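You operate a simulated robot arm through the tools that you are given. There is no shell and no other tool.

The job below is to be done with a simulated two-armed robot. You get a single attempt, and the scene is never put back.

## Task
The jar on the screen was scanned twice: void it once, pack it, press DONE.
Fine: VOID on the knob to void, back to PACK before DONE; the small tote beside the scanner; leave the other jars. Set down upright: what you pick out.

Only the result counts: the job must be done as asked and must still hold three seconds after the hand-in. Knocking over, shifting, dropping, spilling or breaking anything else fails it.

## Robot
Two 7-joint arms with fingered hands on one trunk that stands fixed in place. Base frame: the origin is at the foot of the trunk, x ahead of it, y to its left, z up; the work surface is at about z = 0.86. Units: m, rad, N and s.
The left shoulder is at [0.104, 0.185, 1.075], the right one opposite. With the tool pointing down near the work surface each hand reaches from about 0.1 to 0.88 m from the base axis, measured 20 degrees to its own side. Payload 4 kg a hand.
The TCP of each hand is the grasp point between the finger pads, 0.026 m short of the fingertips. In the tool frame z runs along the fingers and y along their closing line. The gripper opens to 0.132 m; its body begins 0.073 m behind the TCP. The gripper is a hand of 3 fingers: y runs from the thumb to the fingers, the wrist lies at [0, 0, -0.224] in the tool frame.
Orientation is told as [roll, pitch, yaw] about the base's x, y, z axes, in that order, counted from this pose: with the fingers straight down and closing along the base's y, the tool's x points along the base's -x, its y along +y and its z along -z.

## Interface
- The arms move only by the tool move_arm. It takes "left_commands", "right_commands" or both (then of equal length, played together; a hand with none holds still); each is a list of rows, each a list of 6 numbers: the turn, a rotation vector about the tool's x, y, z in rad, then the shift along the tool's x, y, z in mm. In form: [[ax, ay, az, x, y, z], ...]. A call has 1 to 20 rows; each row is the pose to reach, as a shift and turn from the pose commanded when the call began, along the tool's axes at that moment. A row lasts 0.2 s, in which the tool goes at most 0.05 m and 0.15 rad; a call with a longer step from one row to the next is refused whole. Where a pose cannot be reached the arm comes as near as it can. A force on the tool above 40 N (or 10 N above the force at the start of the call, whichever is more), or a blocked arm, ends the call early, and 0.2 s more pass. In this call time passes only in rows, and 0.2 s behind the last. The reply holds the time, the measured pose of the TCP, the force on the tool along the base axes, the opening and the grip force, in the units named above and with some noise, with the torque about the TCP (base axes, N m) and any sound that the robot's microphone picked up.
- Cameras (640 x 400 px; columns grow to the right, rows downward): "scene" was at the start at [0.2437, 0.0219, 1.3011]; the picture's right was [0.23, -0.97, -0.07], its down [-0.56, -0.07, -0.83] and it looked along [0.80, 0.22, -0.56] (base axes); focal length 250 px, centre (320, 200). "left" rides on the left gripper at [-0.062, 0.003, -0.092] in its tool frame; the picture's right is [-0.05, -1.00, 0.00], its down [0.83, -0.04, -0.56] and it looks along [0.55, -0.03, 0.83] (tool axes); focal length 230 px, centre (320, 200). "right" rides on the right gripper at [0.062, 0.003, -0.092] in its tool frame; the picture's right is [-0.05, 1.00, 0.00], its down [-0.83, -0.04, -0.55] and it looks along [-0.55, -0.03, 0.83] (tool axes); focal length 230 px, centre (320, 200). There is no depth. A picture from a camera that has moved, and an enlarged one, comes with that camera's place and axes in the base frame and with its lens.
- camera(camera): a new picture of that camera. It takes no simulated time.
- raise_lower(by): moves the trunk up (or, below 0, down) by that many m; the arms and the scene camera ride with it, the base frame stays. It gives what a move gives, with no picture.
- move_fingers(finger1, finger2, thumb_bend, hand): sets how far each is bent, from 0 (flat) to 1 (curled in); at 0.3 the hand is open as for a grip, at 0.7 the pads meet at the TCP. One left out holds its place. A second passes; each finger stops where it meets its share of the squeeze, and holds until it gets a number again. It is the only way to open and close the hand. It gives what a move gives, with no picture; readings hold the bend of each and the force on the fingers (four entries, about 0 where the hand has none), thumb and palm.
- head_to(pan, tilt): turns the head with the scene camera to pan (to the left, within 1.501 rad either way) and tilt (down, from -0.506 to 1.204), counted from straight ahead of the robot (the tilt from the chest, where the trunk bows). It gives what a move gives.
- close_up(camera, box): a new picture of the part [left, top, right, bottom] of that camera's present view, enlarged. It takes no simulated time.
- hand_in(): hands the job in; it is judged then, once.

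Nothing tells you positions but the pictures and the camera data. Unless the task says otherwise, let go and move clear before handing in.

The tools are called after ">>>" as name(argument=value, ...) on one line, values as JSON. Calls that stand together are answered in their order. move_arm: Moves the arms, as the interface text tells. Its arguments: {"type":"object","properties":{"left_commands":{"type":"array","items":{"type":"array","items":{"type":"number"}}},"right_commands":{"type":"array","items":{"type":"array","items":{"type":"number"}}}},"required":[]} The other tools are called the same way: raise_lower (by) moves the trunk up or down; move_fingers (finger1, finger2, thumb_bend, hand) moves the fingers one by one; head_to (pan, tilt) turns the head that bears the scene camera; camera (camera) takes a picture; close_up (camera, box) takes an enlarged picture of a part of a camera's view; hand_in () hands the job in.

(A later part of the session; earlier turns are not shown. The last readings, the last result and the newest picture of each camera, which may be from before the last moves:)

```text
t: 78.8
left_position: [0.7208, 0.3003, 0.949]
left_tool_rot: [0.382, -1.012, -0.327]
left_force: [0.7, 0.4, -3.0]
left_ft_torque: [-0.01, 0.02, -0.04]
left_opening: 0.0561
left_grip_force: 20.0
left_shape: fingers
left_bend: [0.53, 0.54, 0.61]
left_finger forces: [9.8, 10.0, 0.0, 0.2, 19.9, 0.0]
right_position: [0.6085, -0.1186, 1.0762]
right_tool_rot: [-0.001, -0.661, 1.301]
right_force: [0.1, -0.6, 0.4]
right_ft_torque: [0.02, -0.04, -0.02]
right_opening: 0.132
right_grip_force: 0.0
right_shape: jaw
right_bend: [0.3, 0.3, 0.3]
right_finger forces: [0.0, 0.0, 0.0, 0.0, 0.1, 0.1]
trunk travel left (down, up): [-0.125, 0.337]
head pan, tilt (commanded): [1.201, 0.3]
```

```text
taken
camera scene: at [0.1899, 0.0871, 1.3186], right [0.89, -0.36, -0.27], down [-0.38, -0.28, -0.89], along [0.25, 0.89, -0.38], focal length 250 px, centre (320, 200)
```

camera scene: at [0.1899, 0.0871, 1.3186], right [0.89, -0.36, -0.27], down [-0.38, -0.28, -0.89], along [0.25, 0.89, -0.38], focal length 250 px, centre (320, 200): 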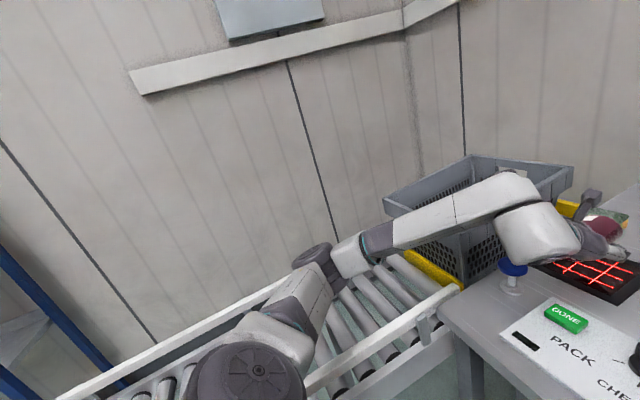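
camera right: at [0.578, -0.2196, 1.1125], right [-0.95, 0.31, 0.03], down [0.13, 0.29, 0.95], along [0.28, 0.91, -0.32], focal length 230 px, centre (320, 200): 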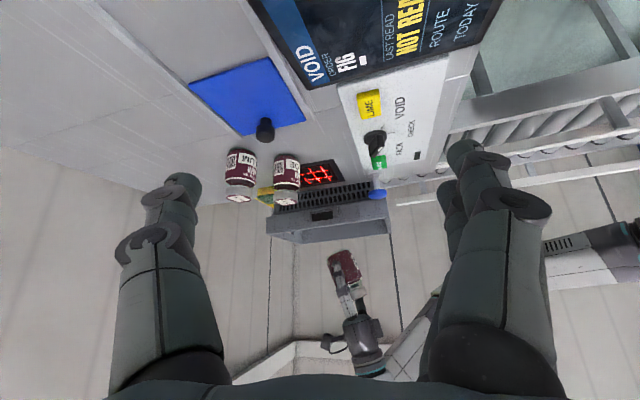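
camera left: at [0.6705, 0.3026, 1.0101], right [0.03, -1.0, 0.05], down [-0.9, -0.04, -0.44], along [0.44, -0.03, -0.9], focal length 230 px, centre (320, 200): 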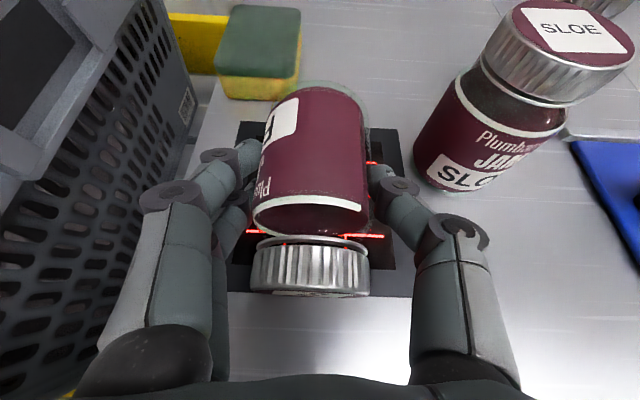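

No overhead reader; the mat is the scanner. I'll try one more geometric extreme — the code practically on the glass — lowering gently with the force limit as guard.

>>> head_to(pan=0.3, tilt=0.45)

>>> move_arm(left_commands=[[0.05, 0, -0.087, 10, -2, 6], [0.1, 0, -0.173, 20, -5, 12], [0.1, 0, -0.173, 30, -7, 17], [0.1, 0, -0.173, 36, -8, 21], [0.1, 0, -0.173, 40, -9.4, 23], [0.1, 0, -0.173, 40, -9.4, 23], [0.1, 0, -0.173, 40, -9.4, 23], [0.1, 0, -0.173, 40, -9.4, 23]])

>>> camera(camera="scene")

>>> close_up(camera="right", box=[270, 140, 370, 210])

```text
t: 80.0
left_position: [0.7196, 0.3002, 0.9487]
left_tool_rot: [0.383, -1.012, -0.326]
left_force: [0.9, -0.2, -3.5]
left_ft_torque: [-0.01, 0.05, -0.01]
left_opening: 0.0558
left_grip_force: 20.4
left_shape: fingers
left_bend: [0.53, 0.54, 0.61]
left_finger forces: [9.7, 10.1, 0.0, 0.0, 19.9, 0.0]
right_position: [0.6091, -0.1192, 1.0775]
right_tool_rot: [0.0, -0.661, 1.298]
right_force: [0.1, 0.4, -0.5]
right_ft_torque: [-0.01, 0.05, 0.02]
right_opening: 0.1319
right_grip_force: 0.0
right_shape: jaw
right_bend: [0.3, 0.3, 0.3]
right_finger forces: [0.0, 0.0, 0.0, 0.1, 0.0, 0.0]
trunk travel left (down, up): [-0.125, 0.337]
head pan, tilt (commanded): [0.3, 0.45]
```

```text
t: 81.8
left_position: [0.7202, 0.2992, 0.9021]
left_tool_rot: [-0.002, -1.046, 0.003]
left_force: [-0.4, 1.1, -4.2]
left_ft_torque: [0.01, 0.02, 0.03]
left_opening: 0.0561
left_grip_force: 19.8
left_shape: fingers
left_bend: [0.53, 0.54, 0.61]
left_finger forces: [9.8, 10.2, 0.1, 0.1, 19.6, 0.1]
right_position: [0.6084, -0.1182, 1.0746]
right_tool_rot: [-0.001, -0.659, 1.301]
right_force: [0.1, -0.2, -0.7]
right_ft_torque: [-0.01, -0.02, -0.02]
right_opening: 0.1322
right_grip_force: 0.1
right_shape: jaw
right_bend: [0.3, 0.3, 0.3]
right_finger forces: [0.0, 0.0, 0.1, 0.1, 0.0, 0.0]
trunk travel left (down, up): [-0.125, 0.337]
head pan, tilt (commanded): [0.3, 0.45]
```

```text
taken
camera scene: at [0.2377, 0.0273, 1.2898], right [0.28, -0.96, -0.08], down [-0.66, -0.13, -0.74], along [0.7, 0.27, -0.66], focal length 250 px, centre (320, 200)
```

scene: 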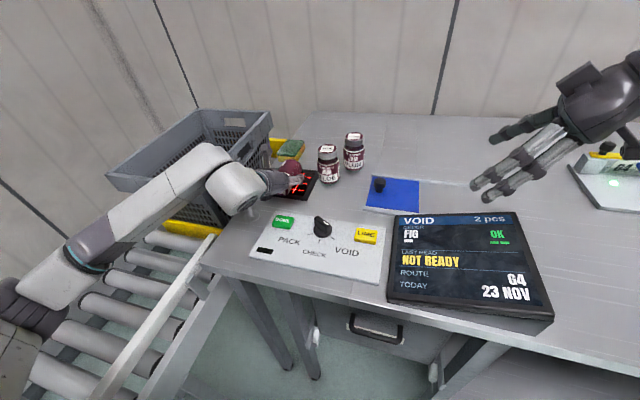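

```text
5.71 times, centred on (320, 175) of right
camera zoom: at [0.5782, -0.2192, 1.1123], right [-0.95, 0.31, 0.03], down [0.13, 0.29, 0.95], along [0.28, 0.91, -0.32], focal length 1315 px, centre (320, 343)
```

zoom: 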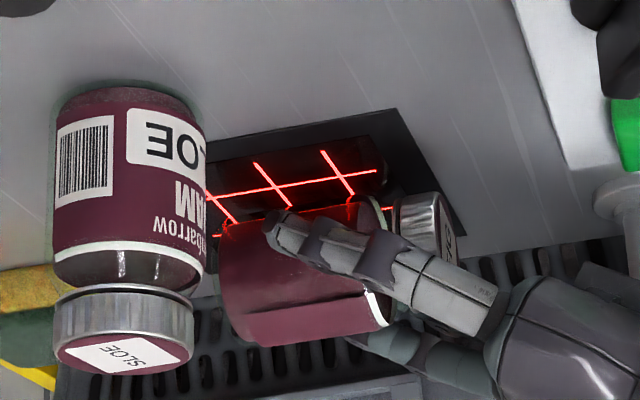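

Even at ~1 cm there's no read, so something else gates it. I'll park the left hand (with jar) high and use the right hand to re-work the knob, first testing CHECK mode, which doesn't change the count.

>>> move_arm(left_commands=[[0, 0, 0, -30, 0, -18], [0, 0, 0, -60, 10, -38], [0, 0, 0, -90, 20, -60], [0, 0, 0, -120, 30, -80], [0, 0, 0, -150, 40, -102], [0, 0, 0, -180, 50, -123], [0, 0, 0, -205, 61, -141]], right_commands=[[0, 0.094, 0, 0, 0, 0], [0, 0.188, 0, 0, 0, 0], [0, 0.283, 0, 0, 0, 0], [0, 0.377, 0, 0, 0, 0], [0, 0.471, 0, 0, 0, 0], [0, 0.565, 0, 0, 0, 0], [0, 0.66, 0, 0, 0, 0]])

>>> move_fingers(hand="right", finger1=0.5, finger2=0.5, thumb_bend=0.5)

>>> camera(camera="scene")

```text
t: 83.4
left_position: [0.6988, 0.3617, 1.1507]
left_tool_rot: [-0.002, -1.046, 0.002]
left_force: [0.0, 1.0, -3.1]
left_ft_torque: [-0.02, 0.06, -0.01]
left_opening: 0.0561
left_grip_force: 20.2
left_shape: fingers
left_bend: [0.53, 0.54, 0.61]
left_finger forces: [9.8, 10.2, 0.0, 0.0, 19.6, 0.1]
right_position: [0.6079, -0.1157, 1.0766]
right_tool_rot: [0.001, 0.002, 1.301]
right_force: [-0.3, 0.0, -0.4]
right_ft_torque: [-0.03, 0.0, 0.01]
right_opening: 0.1319
right_grip_force: 0.1
right_shape: jaw
right_bend: [0.3, 0.3, 0.3]
right_finger forces: [0.0, 0.1, 0.0, 0.0, 0.0, 0.1]
trunk travel left (down, up): [-0.125, 0.337]
head pan, tilt (commanded): [0.3, 0.45]
```

```text
t: 84.4
left_position: [0.6999, 0.3607, 1.1509]
left_tool_rot: [-0.002, -1.045, 0.004]
left_force: [-0.2, -0.2, -3.7]
left_ft_torque: [-0.03, -0.01, -0.01]
left_opening: 0.0562
left_grip_force: 19.9
left_shape: fingers
left_bend: [0.53, 0.54, 0.61]
left_finger forces: [9.8, 10.2, 0.0, 0.0, 19.6, 0.1]
right_position: [0.6092, -0.1164, 1.0773]
right_tool_rot: [0.0, 0.001, 1.3]
right_force: [-0.5, -0.2, 0.0]
right_ft_torque: [0.03, -0.02, 0.0]
right_opening: 0.0684
right_grip_force: 0.1
right_shape: fingers
right_bend: [0.5, 0.5, 0.5]
right_finger forces: [0.1, 0.0, 0.0, 0.0, 0.0, 0.0]
trunk travel left (down, up): [-0.125, 0.337]
head pan, tilt (commanded): [0.3, 0.45]
```

```text
taken
camera scene: at [0.2376, 0.0274, 1.2898], right [0.28, -0.96, -0.08], down [-0.66, -0.13, -0.74], along [0.7, 0.27, -0.66], focal length 250 px, centre (320, 200)
```

scene: 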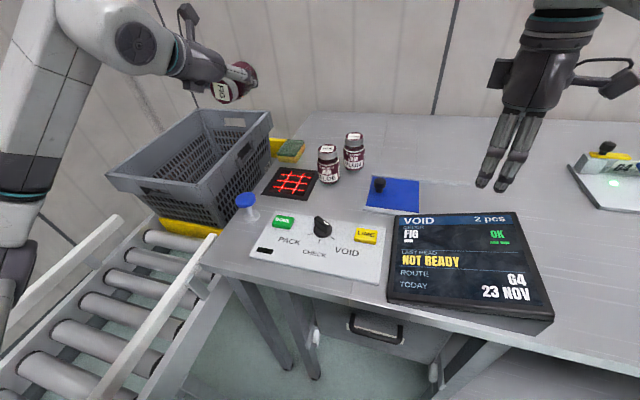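

>>> move_arm(right_commands=[[0, 0, 0.036, -37, 14, 5], [0, 0, 0.072, -74, 27, 10], [0, 0, 0.108, -110, 41, 15], [0, 0, 0.145, -147, 55, 20], [0, 0, 0.181, -184, 68, 30], [0, 0, 0.217, -221, 82, 40], [0, 0, 0.253, -257.7, 95.8, 47]])

>>> camera(camera="right")

>>> camera(camera="scene")

```text
t: 86.0
left_position: [0.6997, 0.3611, 1.15]
left_tool_rot: [-0.004, -1.045, 0.005]
left_force: [-0.6, 0.4, -3.6]
left_ft_torque: [-0.02, 0.01, -0.01]
left_opening: 0.056
left_grip_force: 20.4
left_shape: fingers
left_bend: [0.53, 0.54, 0.61]
left_finger forces: [9.8, 10.2, 0.1, 0.0, 19.5, 0.0]
right_position: [0.5844, 0.1589, 1.0306]
right_tool_rot: [0.001, 0.004, 1.047]
right_force: [0.3, -1.0, -0.5]
right_ft_torque: [0.0, -0.01, -0.01]
right_opening: 0.0684
right_grip_force: 0.1
right_shape: fingers
right_bend: [0.5, 0.5, 0.5]
right_finger forces: [0.0, 0.0, 0.0, 0.1, 0.0, 0.1]
trunk travel left (down, up): [-0.125, 0.337]
head pan, tilt (commanded): [0.3, 0.45]
```

```text
taken
camera right: at [0.5524, 0.1062, 1.1243], right [-0.84, 0.54, 0.0], down [0.45, 0.7, 0.55], along [0.3, 0.46, -0.83], focal length 230 px, centre (320, 200)
```

right: 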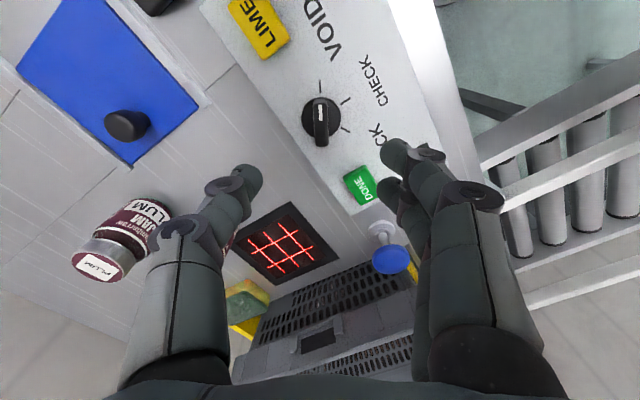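

```text
taken
camera scene: at [0.2374, 0.0289, 1.2899], right [0.28, -0.96, -0.08], down [-0.66, -0.13, -0.74], along [0.7, 0.27, -0.66], focal length 250 px, centre (320, 200)
```

scene: 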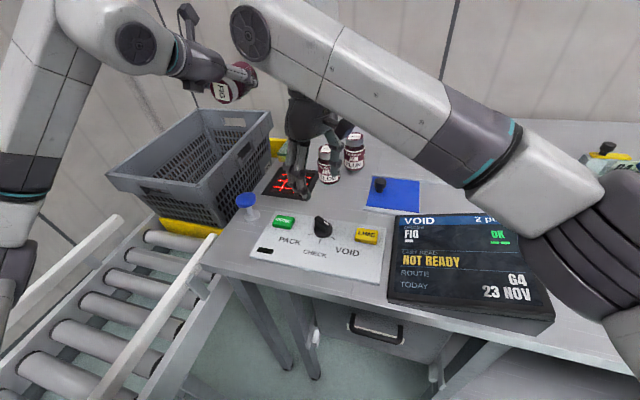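

The right hand is above the knob with its closing line across the bar. Descending and gripping it.

>>> move_arm(right_commands=[[0, 0, 0, 0, 0, 30], [0, 0, 0, 0, 0, 60], [0, 0, 0, 0, 0, 85], [0, 0, 0, 0, 0, 105], [0, 0, 0, 0, 0, 119]])

>>> camera(camera="right")

```text
t: 87.2
left_position: [0.6998, 0.3604, 1.1506]
left_tool_rot: [-0.002, -1.045, 0.005]
left_force: [-0.4, -0.7, -2.3]
left_ft_torque: [0.01, 0.02, 0.0]
left_opening: 0.0561
left_grip_force: 19.8
left_shape: fingers
left_bend: [0.53, 0.54, 0.61]
left_finger forces: [9.8, 10.2, 0.1, 0.1, 19.6, 0.0]
right_position: [0.5867, 0.1568, 0.9088]
right_tool_rot: [0.001, 0.001, 1.047]
right_force: [0.4, 0.3, -0.2]
right_ft_torque: [-0.01, -0.07, -0.01]
right_opening: 0.0683
right_grip_force: 0.1
right_shape: fingers
right_bend: [0.5, 0.5, 0.5]
right_finger forces: [0.1, 0.0, 0.0, 0.0, 0.0, 0.0]
trunk travel left (down, up): [-0.125, 0.337]
head pan, tilt (commanded): [0.3, 0.45]
```

```text
taken
camera right: at [0.5532, 0.1047, 1.0029], right [-0.84, 0.54, 0.0], down [0.45, 0.7, 0.55], along [0.3, 0.47, -0.83], focal length 230 px, centre (320, 200)
```

right: 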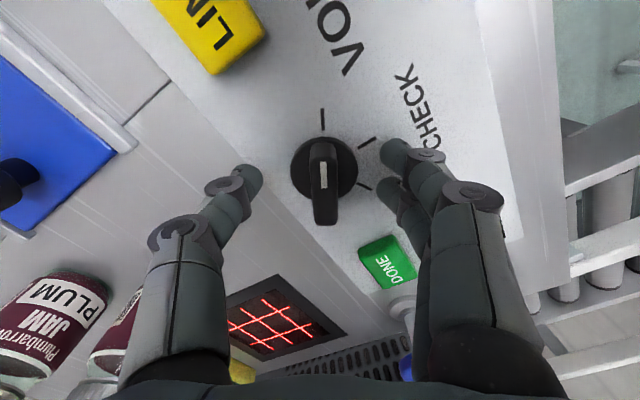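

>>> move_fingers(hand="right", finger1=0.7, finger2=0.7, thumb_bend=0.7)

>>> move_arm(right_commands=[[0, 0, 0.131, 0, 0, 0], [0, 0, 0.262, 0, 0, 0], [0, 0, 0.393, 0, 0, 0], [0, 0, 0.524, 0, 0, 0], [0, 0, 0.654, 0, 0, 0], [0, 0, 0.785, 0, 0, 0], [0, 0, 0.916, 0, 0, 0], [0, 0, 1.047, 0, 0, 0]])

>>> camera(camera="scene")

>>> camera(camera="right")

```text
t: 88.2
left_position: [0.6999, 0.3614, 1.151]
left_tool_rot: [-0.002, -1.045, 0.003]
left_force: [0.4, -0.1, -2.6]
left_ft_torque: [-0.01, 0.0, 0.0]
left_opening: 0.056
left_grip_force: 19.5
left_shape: fingers
left_bend: [0.53, 0.54, 0.61]
left_finger forces: [9.8, 10.2, 0.1, 0.0, 19.6, 0.1]
right_position: [0.5852, 0.1574, 0.9101]
right_tool_rot: [-0.001, 0.002, 1.048]
right_force: [-4.5, 1.2, -3.2]
right_ft_torque: [0.02, 0.07, -0.01]
right_opening: 0.0148
right_grip_force: 4.9
right_shape: fingers
right_bend: [0.66, 0.66, 0.69]
right_finger forces: [3.4, 3.4, 0.1, 0.0, 2.5, 0.0]
trunk travel left (down, up): [-0.125, 0.337]
head pan, tilt (commanded): [0.3, 0.45]
```

```text
t: 90.0
left_position: [0.6992, 0.3624, 1.151]
left_tool_rot: [-0.004, -1.047, 0.005]
left_force: [-0.4, 0.0, -4.2]
left_ft_torque: [0.0, 0.02, 0.01]
left_opening: 0.0563
left_grip_force: 19.5
left_shape: fingers
left_bend: [0.53, 0.54, 0.61]
left_finger forces: [9.8, 10.2, 0.0, 0.0, 19.6, 0.0]
right_position: [0.5856, 0.1578, 0.9108]
right_tool_rot: [-0.001, 0.0, -0.002]
right_force: [-6.2, 6.1, -0.8]
right_ft_torque: [0.11, 0.12, 0.04]
right_opening: 0.0154
right_grip_force: 4.7
right_shape: fingers
right_bend: [0.65, 0.65, 0.69]
right_finger forces: [3.7, 4.3, 0.1, 0.0, 1.9, 0.0]
trunk travel left (down, up): [-0.125, 0.337]
head pan, tilt (commanded): [0.3, 0.45]
```

```text
taken
camera scene: at [0.2371, 0.0284, 1.2899], right [0.28, -0.96, -0.08], down [-0.65, -0.13, -0.74], along [0.7, 0.27, -0.66], focal length 250 px, centre (320, 200)
```

scene: 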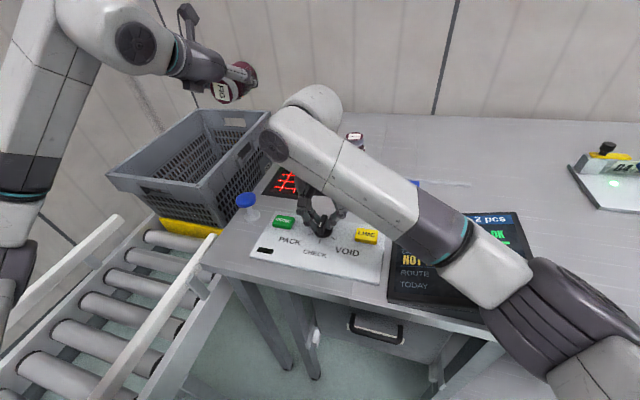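

```text
taken
camera right: at [0.5245, 0.1603, 1.0039], right [0.05, 1.0, 0.0], down [0.83, -0.04, 0.56], along [0.55, -0.03, -0.83], focal length 230 px, centre (320, 200)
```

right: 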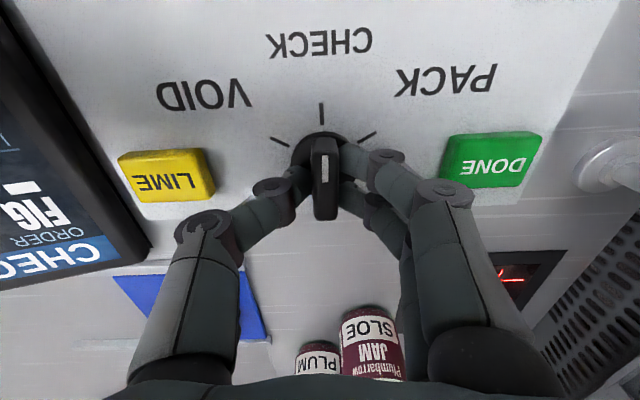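

The header shows CHECK now. With the right hand still on the knob, I'll present the code with the left hand at about 6 cm.

>>> move_arm(left_commands=[[0, 0, 0, 25, -12, 20], [0, 0, 0, 54, -24, 40], [0, 0, 0, 82, -36, 60], [0, 0, 0, 110, -48, 80], [0, 0, 0, 138, -57, 100], [0, 0, 0, 162, -58, 120], [0, 0, 0, 162, -58, 120], [0, 0, 0, 162, -58, 120], [0, 0, 0, 162, -58, 120]])

>>> camera(camera="scene")

>>> close_up(camera="right", box=[0, 100, 160, 290])

```text
t: 92.0
left_position: [0.7243, 0.3019, 0.9497]
left_tool_rot: [-0.004, -1.045, 0.004]
left_force: [-0.1, 0.2, -3.8]
left_ft_torque: [0.02, 0.05, 0.02]
left_opening: 0.056
left_grip_force: 19.6
left_shape: fingers
left_bend: [0.53, 0.54, 0.61]
left_finger forces: [9.8, 10.2, 0.2, 0.1, 19.5, 0.1]
right_position: [0.5852, 0.1581, 0.9106]
right_tool_rot: [0.001, -0.001, -0.001]
right_force: [-4.5, 7.2, 0.1]
right_ft_torque: [0.15, 0.07, 0.05]
right_opening: 0.0153
right_grip_force: 5.7
right_shape: fingers
right_bend: [0.65, 0.65, 0.69]
right_finger forces: [4.6, 4.4, 0.0, 0.0, 1.8, 0.1]
trunk travel left (down, up): [-0.125, 0.337]
head pan, tilt (commanded): [0.3, 0.45]
```

```text
taken
camera scene: at [0.2371, 0.0284, 1.2899], right [0.28, -0.96, -0.08], down [-0.65, -0.13, -0.74], along [0.7, 0.27, -0.66], focal length 250 px, centre (320, 200)
```

scene: 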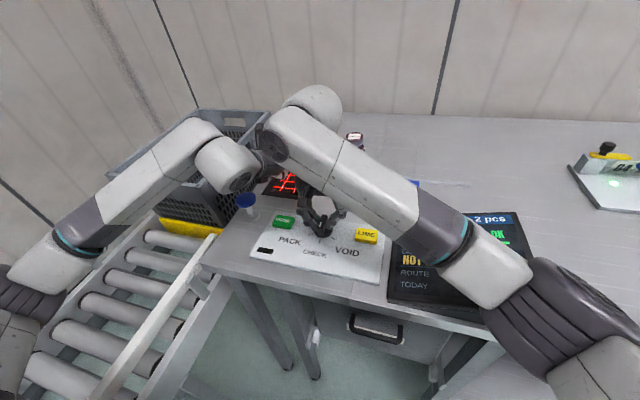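

```text
2.11 times, centred on (80, 195) of right
camera zoom: at [0.5245, 0.16, 1.0038], right [0.05, 1.0, 0.0], down [0.83, -0.04, 0.56], along [0.55, -0.03, -0.83], focal length 484 px, centre (825, 210)
```

zoom: 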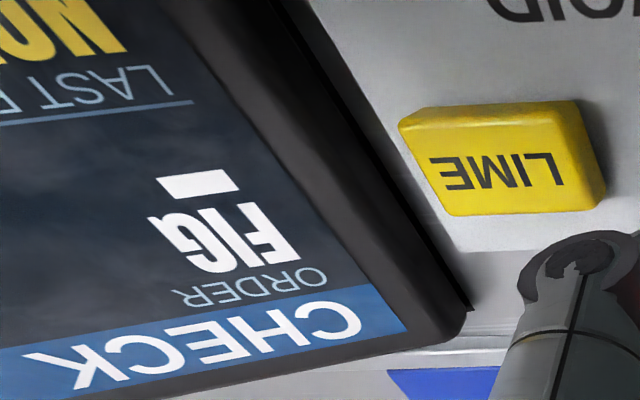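

CHECK mode gives no read either, but it's a safe mode to explore in. I'll sweep the code straight up over the grid from 6 cm to about 34 cm.

>>> move_arm(left_commands=[[0, 0, 0, -20, 0, -11.5], [0, 0, 0, -40, 0, -23], [0, 0, 0, -60, 0, -35], [0, 0, 0, -80, 0, -46], [0, 0, 0, -100, 0, -58], [0, 0, 0, -120, 0, -69], [0, 0, 0, -140, 0, -81], [0, 0, 0, -160, 0, -92], [0, 0, 0, -180, 0, -104], [0, 0, 0, -200, 0, -115], [0, 0, 0, -220, 0, -127], [0, 0, 0, -242, 0, -140]])

>>> camera(camera="scene")

>>> close_up(camera="right", box=[0, 0, 200, 290])

```text
t: 94.6
left_position: [0.7249, 0.307, 1.2295]
left_tool_rot: [-0.003, -1.045, 0.004]
left_force: [-0.1, 0.4, -3.2]
left_ft_torque: [-0.01, 0.05, -0.03]
left_opening: 0.0563
left_grip_force: 19.2
left_shape: fingers
left_bend: [0.53, 0.54, 0.61]
left_finger forces: [9.6, 10.3, 0.0, 0.0, 19.4, 0.1]
right_position: [0.5848, 0.1568, 0.9108]
right_tool_rot: [0.0, -0.001, 0.0]
right_force: [-4.1, 6.3, -0.1]
right_ft_torque: [0.16, 0.04, 0.02]
right_opening: 0.0154
right_grip_force: 5.1
right_shape: fingers
right_bend: [0.65, 0.65, 0.69]
right_finger forces: [4.5, 4.4, 0.1, 0.1, 1.8, 0.0]
trunk travel left (down, up): [-0.125, 0.337]
head pan, tilt (commanded): [0.3, 0.45]
```

```text
taken
camera scene: at [0.237, 0.0282, 1.2899], right [0.28, -0.96, -0.08], down [-0.65, -0.13, -0.74], along [0.7, 0.27, -0.66], focal length 250 px, centre (320, 200)
```

scene: 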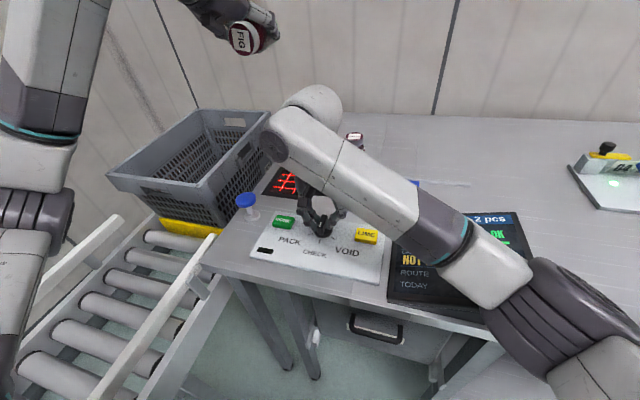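

```text
1.38 times, centred on (100, 145) of right
camera zoom: at [0.5245, 0.1598, 1.0038], right [0.05, 1.0, 0.0], down [0.83, -0.04, 0.56], along [0.55, -0.03, -0.83], focal length 317 px, centre (623, 276)
```

zoom: 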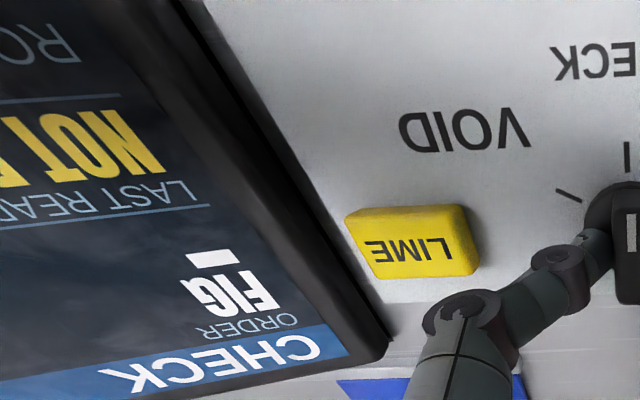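

Nothing at any height. Still in CHECK mode, I'll tumble the jar over the window through other orientations, ending upright above the glass, to see whether any pose is read.

>>> move_arm(left_commands=[[0, 0.131, 0, 20, 0, 11], [0, 0.262, 0, 39, 0, 22], [0, 0.393, 0, 58, 0, 34], [0, 0.524, 0, 78, 0, 45], [0, 0.654, 0, 97, 0, 56], [0, 0.785, 0, 117, 0, 67], [0, 0.916, 0, 136, 0, 79], [0, 1.047, 0, 156, -5, 90]])

>>> move_arm(left_commands=[[0, 0, -0.136, 0, 0, 0], [0, 0, -0.273, 0, 0, 0], [0, 0, -0.409, 0, 0, 0], [0, 0, -0.546, 0, 0, 0], [0, 0, -0.682, 0, 0, 0], [0, 0, -0.819, 0, 0, 0], [0, 0, -0.955, 0, 0, 0], [0, 0, -1.092, 0, 0, 0], [0, 0, -1.228, 0, 0, 0], [0, 0, -1.365, 0, 0, 0], [0, 0, -1.501, 0, 0, 0]])

>>> move_arm(left_commands=[[0, 0.131, 0, 0, 0, 10], [0, 0.262, 0, 0, 0, 20], [0, 0.393, 0, 0, 0, 30], [0, 0.524, 0, 0, 0, 40]])

>>> camera(camera="scene")

>>> camera(camera="right")

```text
t: 96.4
left_position: [0.7231, 0.2991, 1.0509]
left_tool_rot: [-0.001, 0.003, 0.002]
left_force: [0.1, 0.3, -3.2]
left_ft_torque: [0.0, -0.04, -0.01]
left_opening: 0.0558
left_grip_force: 19.5
left_shape: fingers
left_bend: [0.53, 0.54, 0.61]
left_finger forces: [9.8, 9.6, 0.0, 0.0, 19.2, 0.0]
right_position: [0.5851, 0.1566, 0.9101]
right_tool_rot: [0.0, 0.0, 0.001]
right_force: [-2.7, 6.8, 0.1]
right_ft_torque: [0.16, 0.05, 0.01]
right_opening: 0.0153
right_grip_force: 5.4
right_shape: fingers
right_bend: [0.65, 0.65, 0.69]
right_finger forces: [4.4, 4.4, 0.0, 0.0, 2.0, 0.0]
trunk travel left (down, up): [-0.125, 0.337]
head pan, tilt (commanded): [0.3, 0.45]
```

```text
t: 98.8
left_position: [0.7245, 0.2997, 1.0498]
left_tool_rot: [0.001, 0.0, 1.505]
left_force: [-1.0, -0.5, -3.4]
left_ft_torque: [0.0, -0.03, -0.03]
left_opening: 0.0558
left_grip_force: 19.3
left_shape: fingers
left_bend: [0.53, 0.54, 0.61]
left_finger forces: [9.9, 9.6, 0.1, 0.0, 19.2, 0.0]
right_position: [0.5843, 0.1572, 0.9103]
right_tool_rot: [0.001, -0.001, -0.001]
right_force: [-3.4, 6.8, 0.1]
right_ft_torque: [0.13, 0.06, 0.0]
right_opening: 0.0152
right_grip_force: 6.0
right_shape: fingers
right_bend: [0.65, 0.65, 0.69]
right_finger forces: [4.4, 4.4, 0.1, 0.0, 1.9, 0.0]
trunk travel left (down, up): [-0.125, 0.337]
head pan, tilt (commanded): [0.3, 0.45]
```

```text
t: 99.8
left_position: [0.7237, 0.2993, 1.009]
left_tool_rot: [0.002, 0.528, 1.503]
left_force: [0.1, 1.1, -3.8]
left_ft_torque: [-0.05, -0.02, 0.03]
left_opening: 0.0557
left_grip_force: 18.7
left_shape: fingers
left_bend: [0.52, 0.54, 0.61]
left_finger forces: [9.7, 9.0, 0.0, 0.0, 19.0, 0.0]
right_position: [0.5846, 0.1575, 0.9094]
right_tool_rot: [-0.001, 0.001, 0.001]
right_force: [-3.5, 7.4, 0.1]
right_ft_torque: [0.11, 0.07, 0.0]
right_opening: 0.0151
right_grip_force: 5.9
right_shape: fingers
right_bend: [0.65, 0.66, 0.69]
right_finger forces: [4.5, 4.3, 0.1, 0.1, 2.3, 0.1]
trunk travel left (down, up): [-0.125, 0.337]
head pan, tilt (commanded): [0.3, 0.45]
```

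```text
taken
camera scene: at [0.2376, 0.0287, 1.2898], right [0.28, -0.96, -0.08], down [-0.66, -0.13, -0.74], along [0.7, 0.27, -0.66], focal length 250 px, centre (320, 200)
```

scene: 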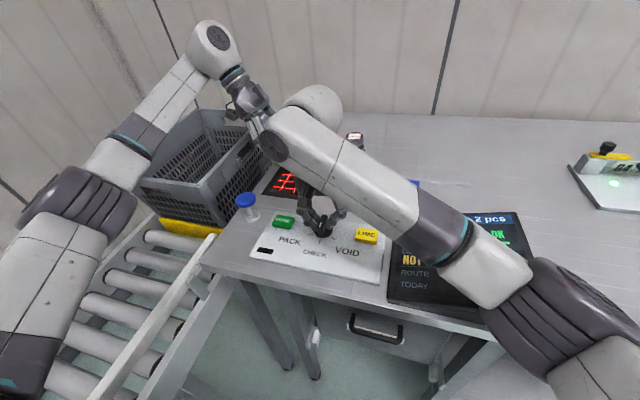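

```text
taken
camera right: at [0.5249, 0.1601, 1.0036], right [0.05, 1.0, 0.0], down [0.83, -0.04, 0.55], along [0.55, -0.03, -0.83], focal length 230 px, centre (320, 200)
```

right: 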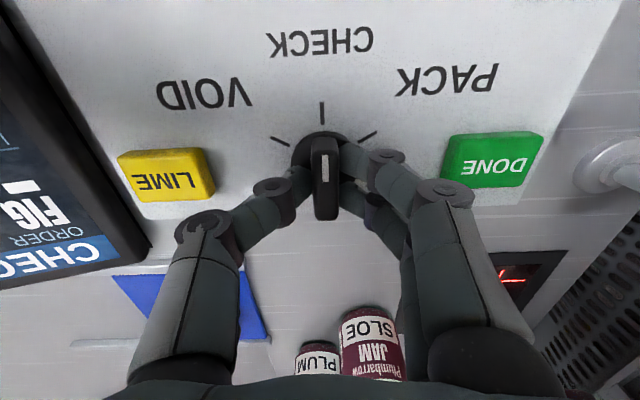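

>>> move_arm(left_commands=[[0, 0, 0, 10, 0, 20], [0, 0, 0, 4, -1, 42], [0, 0, 0, -5, -2, 63], [0, 0, 0, -14, -2, 84], [0, 0, 0, -14, -2, 84], [0, 0, 0, -14, -2, 84]])

>>> camera(camera="scene")

>>> close_up(camera="scene", box=[380, 200, 560, 330])

>>> camera(camera="left")

```text
t: 101.2
left_position: [0.7232, 0.2684, 0.9295]
left_tool_rot: [0.002, 0.525, 1.503]
left_force: [-1.0, 0.4, -4.5]
left_ft_torque: [0.03, 0.02, -0.01]
left_opening: 0.0561
left_grip_force: 19.0
left_shape: fingers
left_bend: [0.52, 0.54, 0.61]
left_finger forces: [9.8, 8.9, 0.1, 0.1, 19.0, 0.0]
right_position: [0.5849, 0.1573, 0.9104]
right_tool_rot: [0.0, -0.002, -0.001]
right_force: [-2.0, 7.3, 0.4]
right_ft_torque: [0.15, 0.09, 0.04]
right_opening: 0.0151
right_grip_force: 5.4
right_shape: fingers
right_bend: [0.65, 0.65, 0.69]
right_finger forces: [4.6, 4.5, 0.0, 0.0, 1.9, 0.0]
trunk travel left (down, up): [-0.125, 0.337]
head pan, tilt (commanded): [0.3, 0.45]
```

```text
taken
camera scene: at [0.2374, 0.0283, 1.2899], right [0.28, -0.96, -0.08], down [-0.66, -0.13, -0.74], along [0.7, 0.27, -0.66], focal length 250 px, centre (320, 200)
```

scene: 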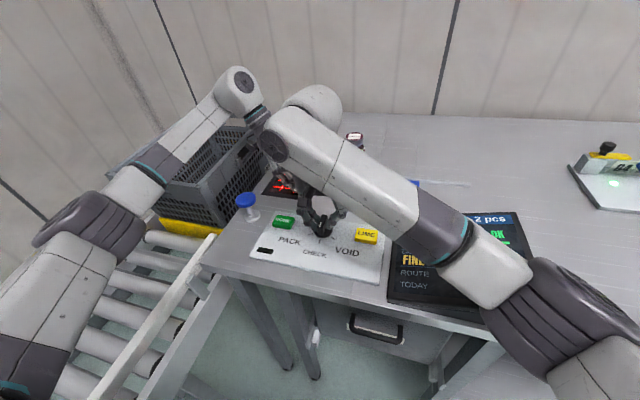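

```text
3.08 times, centred on (470, 265) of scene
camera zoom: at [0.2374, 0.0283, 1.2899], right [0.28, -0.96, -0.08], down [-0.66, -0.13, -0.74], along [0.7, 0.27, -0.66], focal length 768 px, centre (-142, 0)
```

zoom: 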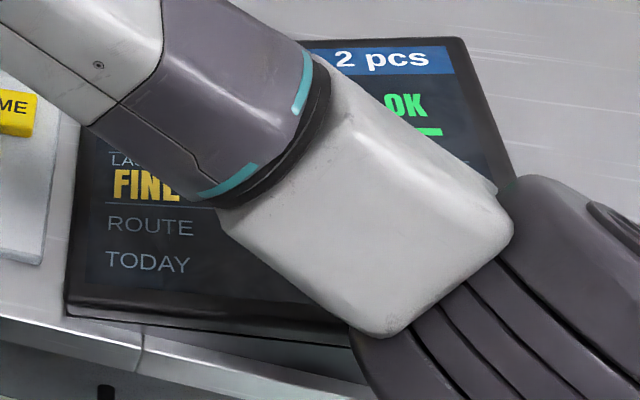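

```text
taken
camera left: at [0.725, 0.368, 0.9776], right [1.0, -0.02, -0.03], down [0.01, -0.44, 0.9], along [-0.03, -0.9, -0.44], focal length 230 px, centre (320, 200)
```

left: 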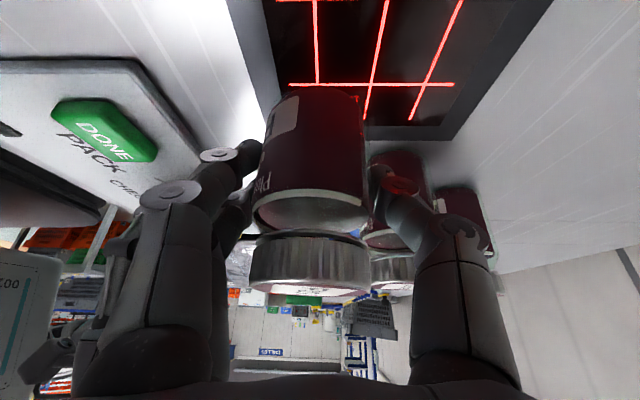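

The LAST READ line changed to something starting "FIN…". I need to read it; I'll shift the head to look around the right arm.

>>> head_to(pan=0.9, tilt=0.6)

>>> camera(camera="scene")

>>> head_to(pan=-0.7, tilt=0.8)

>>> camera(camera="scene")

>>> close_up(camera="left", box=[0, 200, 120, 360])

>>> close_up(camera="right", box=[0, 60, 160, 290])

```text
t: 102.2
left_position: [0.724, 0.2688, 0.9296]
left_tool_rot: [0.0, 0.525, 1.503]
left_force: [0.5, 0.8, -3.4]
left_ft_torque: [0.06, 0.04, 0.04]
left_opening: 0.056
left_grip_force: 19.2
left_shape: fingers
left_bend: [0.52, 0.54, 0.61]
left_finger forces: [9.8, 9.0, 0.0, 0.0, 19.0, 0.0]
right_position: [0.5843, 0.1576, 0.91]
right_tool_rot: [-0.001, 0.0, 0.002]
right_force: [-2.8, 6.8, -0.5]
right_ft_torque: [0.15, 0.05, 0.01]
right_opening: 0.0152
right_grip_force: 5.3
right_shape: fingers
right_bend: [0.65, 0.65, 0.69]
right_finger forces: [4.4, 4.5, 0.0, 0.1, 1.9, 0.1]
trunk travel left (down, up): [-0.125, 0.337]
head pan, tilt (commanded): [0.901, 0.6]
```

```text
taken
camera scene: at [0.2021, 0.0703, 1.2862], right [0.75, -0.62, -0.22], down [-0.57, -0.44, -0.69], along [0.33, 0.65, -0.69], focal length 250 px, centre (320, 200)
```

scene: 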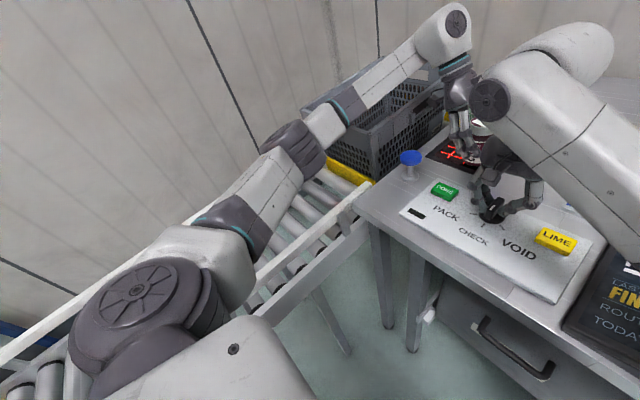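

```text
t: 103.9
left_position: [0.7229, 0.2684, 0.9295]
left_tool_rot: [0.001, 0.524, 1.502]
left_force: [0.6, 0.0, -3.5]
left_ft_torque: [0.02, 0.02, 0.01]
left_opening: 0.0562
left_grip_force: 18.8
left_shape: fingers
left_bend: [0.52, 0.54, 0.61]
left_finger forces: [9.8, 9.0, 0.0, 0.0, 19.1, 0.0]
right_position: [0.5865, 0.1576, 0.91]
right_tool_rot: [-0.002, -0.001, -0.001]
right_force: [-1.6, 6.9, -0.2]
right_ft_torque: [0.17, 0.01, 0.0]
right_opening: 0.0155
right_grip_force: 5.6
right_shape: fingers
right_bend: [0.65, 0.65, 0.69]
right_finger forces: [4.4, 4.5, 0.0, 0.0, 1.8, 0.0]
trunk travel left (down, up): [-0.125, 0.337]
head pan, tilt (commanded): [-0.7, 0.799]
```

```text
taken
camera scene: at [0.2038, -0.0508, 1.2682], right [-0.62, -0.77, 0.18], down [-0.72, 0.46, -0.51], along [0.31, -0.45, -0.84], focal length 250 px, centre (320, 200)
```

scene: 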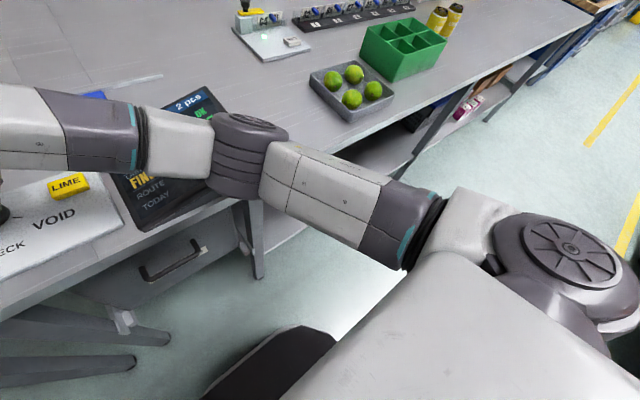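

```text
2.50 times, centred on (60, 280) of left
camera zoom: at [0.725, 0.368, 0.9776], right [1.0, -0.02, -0.03], down [0.01, -0.44, 0.9], along [-0.03, -0.9, -0.44], focal length 575 px, centre (970, 0)
```

zoom: 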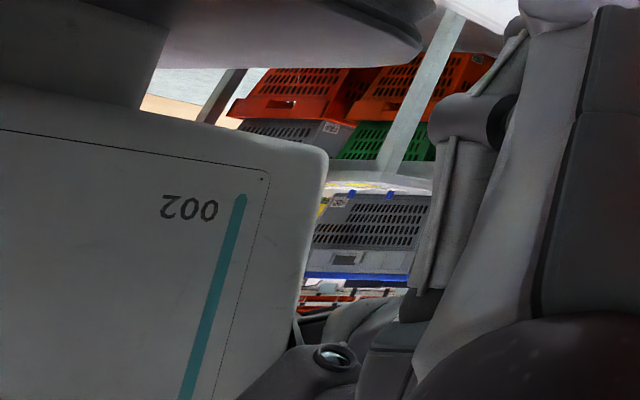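

```text
1.74 times, centred on (80, 175) of right
camera zoom: at [0.5248, 0.1599, 1.0036], right [0.05, 1.0, 0.0], down [0.83, -0.04, 0.55], along [0.55, -0.03, -0.83], focal length 400 px, centre (737, 244)
```

zoom: 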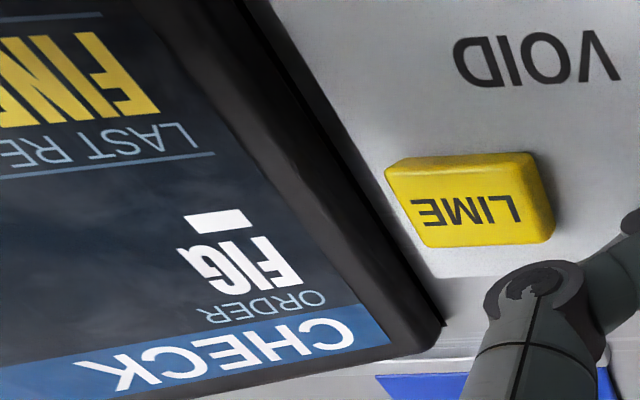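

>>> move_fingers(hand="right", finger1=0.5, finger2=0.5, thumb_bend=0.5)

>>> move_arm(right_commands=[[0, 0, 0, 0, 0, -30], [0, 0, 0, 0, 0, -65], [0, 0, 0, 0, 0, -100], [0, 0, 0, 0, -40, -120], [0, 0, 0, 0, -80, -130], [0, 0, 0, 0, -120, -140], [0, 0, 0, 0, -160, -140], [0, 0, 0, 0, -200, -140], [0, 0, 0, 0, -240, -140], [0, 0, 0, 0, -280, -140], [0, 0, 0, 0, -320, -140]])

>>> head_to(pan=0.1, tilt=0.5)

>>> camera(camera="scene")

>>> close_up(camera="scene", box=[340, 170, 540, 310])

```text
t: 104.9
left_position: [0.7234, 0.2677, 0.9295]
left_tool_rot: [0.003, 0.525, 1.504]
left_force: [-0.2, 0.2, -3.2]
left_ft_torque: [0.03, -0.01, 0.0]
left_opening: 0.0561
left_grip_force: 19.0
left_shape: fingers
left_bend: [0.52, 0.54, 0.61]
left_finger forces: [9.7, 9.1, 0.0, 0.0, 19.0, 0.0]
right_position: [0.5855, 0.1574, 0.9103]
right_tool_rot: [0.0, 0.002, 0.0]
right_force: [0.0, 0.2, 0.5]
right_ft_torque: [0.02, 0.0, -0.01]
right_opening: 0.0669
right_grip_force: 0.0
right_shape: fingers
right_bend: [0.5, 0.5, 0.5]
right_finger forces: [0.1, 0.1, 0.0, 0.0, 0.1, 0.0]
trunk travel left (down, up): [-0.125, 0.337]
head pan, tilt (commanded): [-0.7, 0.799]
```

```text
t: 107.3
left_position: [0.7219, 0.2674, 0.9294]
left_tool_rot: [0.002, 0.522, 1.503]
left_force: [-1.0, -0.1, -3.3]
left_ft_torque: [0.03, 0.0, 0.0]
left_opening: 0.0559
left_grip_force: 18.7
left_shape: fingers
left_bend: [0.52, 0.54, 0.61]
left_finger forces: [9.9, 9.0, 0.1, 0.0, 19.0, 0.0]
right_position: [0.5865, -0.1643, 1.0493]
right_tool_rot: [0.001, 0.002, 0.001]
right_force: [0.0, 0.5, -0.3]
right_ft_torque: [0.0, 0.0, 0.0]
right_opening: 0.0671
right_grip_force: 0.1
right_shape: fingers
right_bend: [0.5, 0.5, 0.5]
right_finger forces: [0.0, 0.0, 0.1, 0.0, 0.0, 0.1]
trunk travel left (down, up): [-0.125, 0.337]
head pan, tilt (commanded): [-0.7, 0.799]
```

```text
t: 108.4
left_position: [0.723, 0.268, 0.9298]
left_tool_rot: [0.003, 0.523, 1.503]
left_force: [0.4, 0.7, -3.5]
left_ft_torque: [0.04, 0.0, 0.01]
left_opening: 0.0559
left_grip_force: 19.1
left_shape: fingers
left_bend: [0.52, 0.54, 0.61]
left_finger forces: [9.7, 9.0, 0.0, 0.1, 19.0, 0.1]
right_position: [0.5863, -0.1628, 1.0494]
right_tool_rot: [0.0, -0.001, 0.0]
right_force: [-0.2, 1.4, -0.4]
right_ft_torque: [-0.01, -0.02, -0.01]
right_opening: 0.0673
right_grip_force: 0.1
right_shape: fingers
right_bend: [0.5, 0.5, 0.5]
right_finger forces: [0.0, 0.0, 0.0, 0.0, 0.1, 0.0]
trunk travel left (down, up): [-0.125, 0.337]
head pan, tilt (commanded): [0.099, 0.499]
```

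```text
taken
camera scene: at [0.2392, 0.0091, 1.2847], right [0.09, -1.0, -0.03], down [-0.71, -0.05, -0.71], along [0.7, 0.09, -0.71], focal length 250 px, centre (320, 200)
```

scene: 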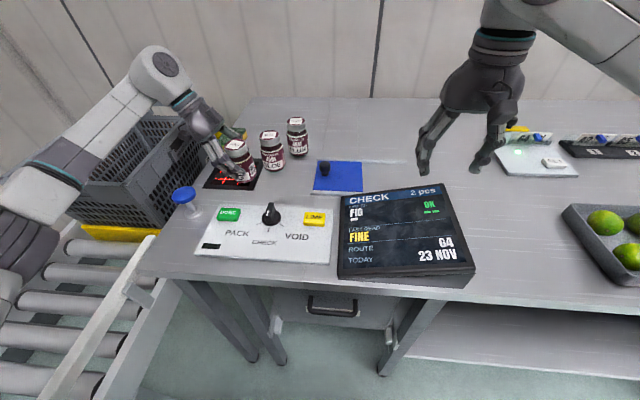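

```text
2.86 times, centred on (440, 240) of scene
camera zoom: at [0.2392, 0.0091, 1.2847], right [0.09, -1.0, -0.03], down [-0.71, -0.05, -0.71], along [0.7, 0.09, -0.71], focal length 713 px, centre (-23, 86)
```

zoom: 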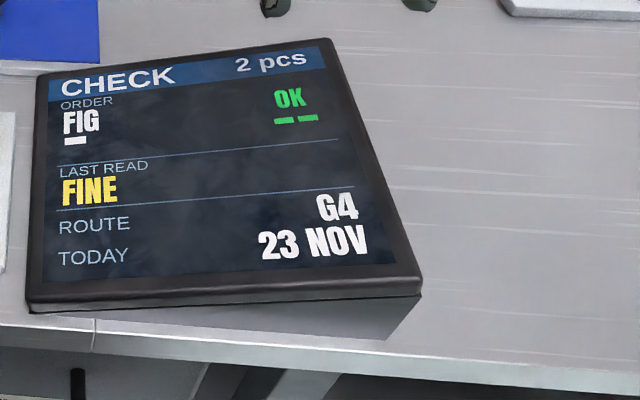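

The display reads "FINE" — so in CHECK the scanner read this jar when held upright just above the glass. That is the right presentation. I'll lift the jar straight out of the field, then set the knob to VOID with the right hand.

>>> move_arm(left_commands=[[0, 0, 0, 15, 0, -26], [0, 0, 0, 30, 0, -52], [0, 0, 0, 45, 0, -78], [0, 0, 0, 60, 0, -104], [0, 0, 0, 76, 0, -130], [0, 0, 0, 91, 0, -156]])

>>> camera(camera="scene")

>>> close_up(camera="scene", box=[180, 70, 340, 200])

>>> close_up(camera="scene", box=[340, 170, 540, 310])

```text
t: 109.8
left_position: [0.7222, 0.2671, 1.1116]
left_tool_rot: [0.001, 0.523, 1.504]
left_force: [-0.1, 0.0, -3.4]
left_ft_torque: [0.05, 0.0, 0.0]
left_opening: 0.056
left_grip_force: 19.2
left_shape: fingers
left_bend: [0.52, 0.54, 0.61]
left_finger forces: [9.7, 9.1, 0.1, 0.0, 19.0, 0.0]
right_position: [0.5858, -0.164, 1.0494]
right_tool_rot: [0.001, 0.0, -0.001]
right_force: [0.1, -0.7, 0.4]
right_ft_torque: [-0.01, 0.02, 0.0]
right_opening: 0.0674
right_grip_force: 0.0
right_shape: fingers
right_bend: [0.5, 0.5, 0.5]
right_finger forces: [0.0, 0.0, 0.0, 0.0, 0.1, 0.1]
trunk travel left (down, up): [-0.125, 0.337]
head pan, tilt (commanded): [0.099, 0.499]
```

```text
taken
camera scene: at [0.2383, 0.0084, 1.285], right [0.1, -0.99, -0.03], down [-0.71, -0.05, -0.71], along [0.7, 0.09, -0.71], focal length 250 px, centre (320, 200)
```

scene: 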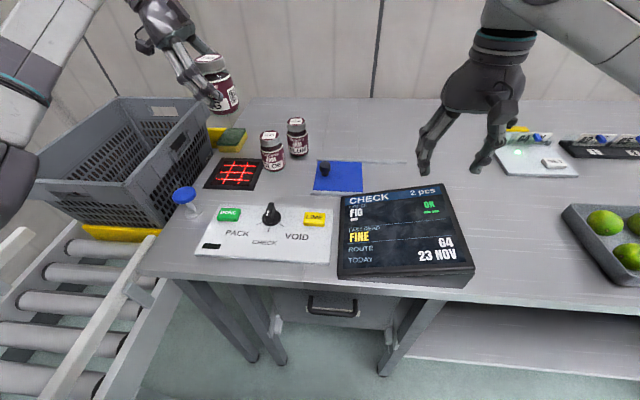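

```text
3.08 times, centred on (260, 135) of scene
camera zoom: at [0.2383, 0.0084, 1.285], right [0.1, -0.99, -0.03], down [-0.71, -0.05, -0.71], along [0.7, 0.09, -0.71], focal length 768 px, centre (505, 400)
```

zoom: 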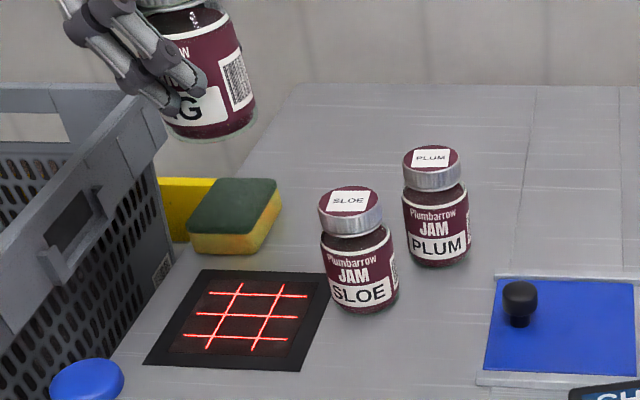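

```text
2.86 times, centred on (440, 240) of scene
camera zoom: at [0.2383, 0.0084, 1.285], right [0.1, -0.99, -0.03], down [-0.71, -0.05, -0.71], along [0.7, 0.09, -0.71], focal length 713 px, centre (-23, 86)
```

zoom: 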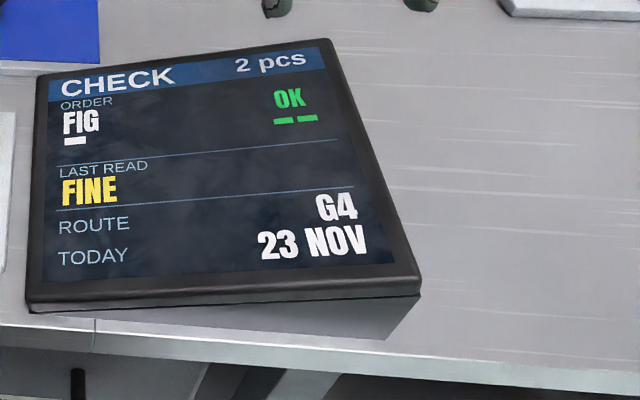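

Everything else is untouched and the count is unchanged. Now the right hand goes back to the knob (yaw 0 matches CHECK) to turn it to VOID.

>>> move_arm(right_commands=[[0, 0, 0, 0, 40, 0], [0, 0, 0, 0, 80, 0], [0, 0, 0, 0, 120, 0], [0, 0, 0, 0, 160, 0], [0, 0, 0, 0, 200, 0], [0, 0, 0, 0, 240, 0], [0, 0, 0, 0, 280, 0], [0, 0, 0, 0, 305, 10], [0, 0, 0, 0, 321, 40], [0, 0, 0, 0, 321, 75], [0, 0, 0, 0, 321, 105], [0, 0, 0, 0, 321, 125], [0, 0, 0, 0, 321, 138]])

>>> camera(camera="right")

```text
t: 112.6
left_position: [0.7232, 0.2668, 1.1113]
left_tool_rot: [0.002, 0.525, 1.504]
left_force: [0.0, 0.1, -4.6]
left_ft_torque: [0.0, -0.01, 0.02]
left_opening: 0.056
left_grip_force: 18.9
left_shape: fingers
left_bend: [0.52, 0.54, 0.61]
left_finger forces: [9.8, 8.9, 0.1, 0.0, 19.0, 0.0]
right_position: [0.5848, 0.1561, 0.911]
right_tool_rot: [0.001, 0.0, 0.0]
right_force: [-0.4, 0.0, -0.6]
right_ft_torque: [0.01, 0.03, 0.01]
right_opening: 0.0674
right_grip_force: 0.1
right_shape: fingers
right_bend: [0.5, 0.5, 0.5]
right_finger forces: [0.0, 0.0, 0.0, 0.0, 0.1, 0.0]
trunk travel left (down, up): [-0.125, 0.337]
head pan, tilt (commanded): [0.099, 0.499]
```

```text
taken
camera right: at [0.525, 0.16, 1.0047], right [0.05, 1.0, 0.0], down [0.83, -0.04, 0.55], along [0.55, -0.03, -0.83], focal length 230 px, centre (320, 200)
```

right: 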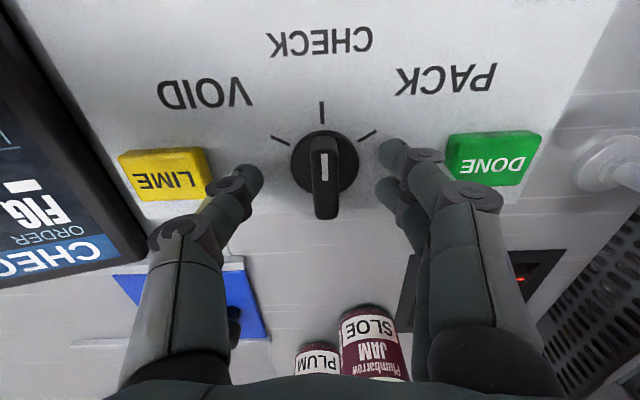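

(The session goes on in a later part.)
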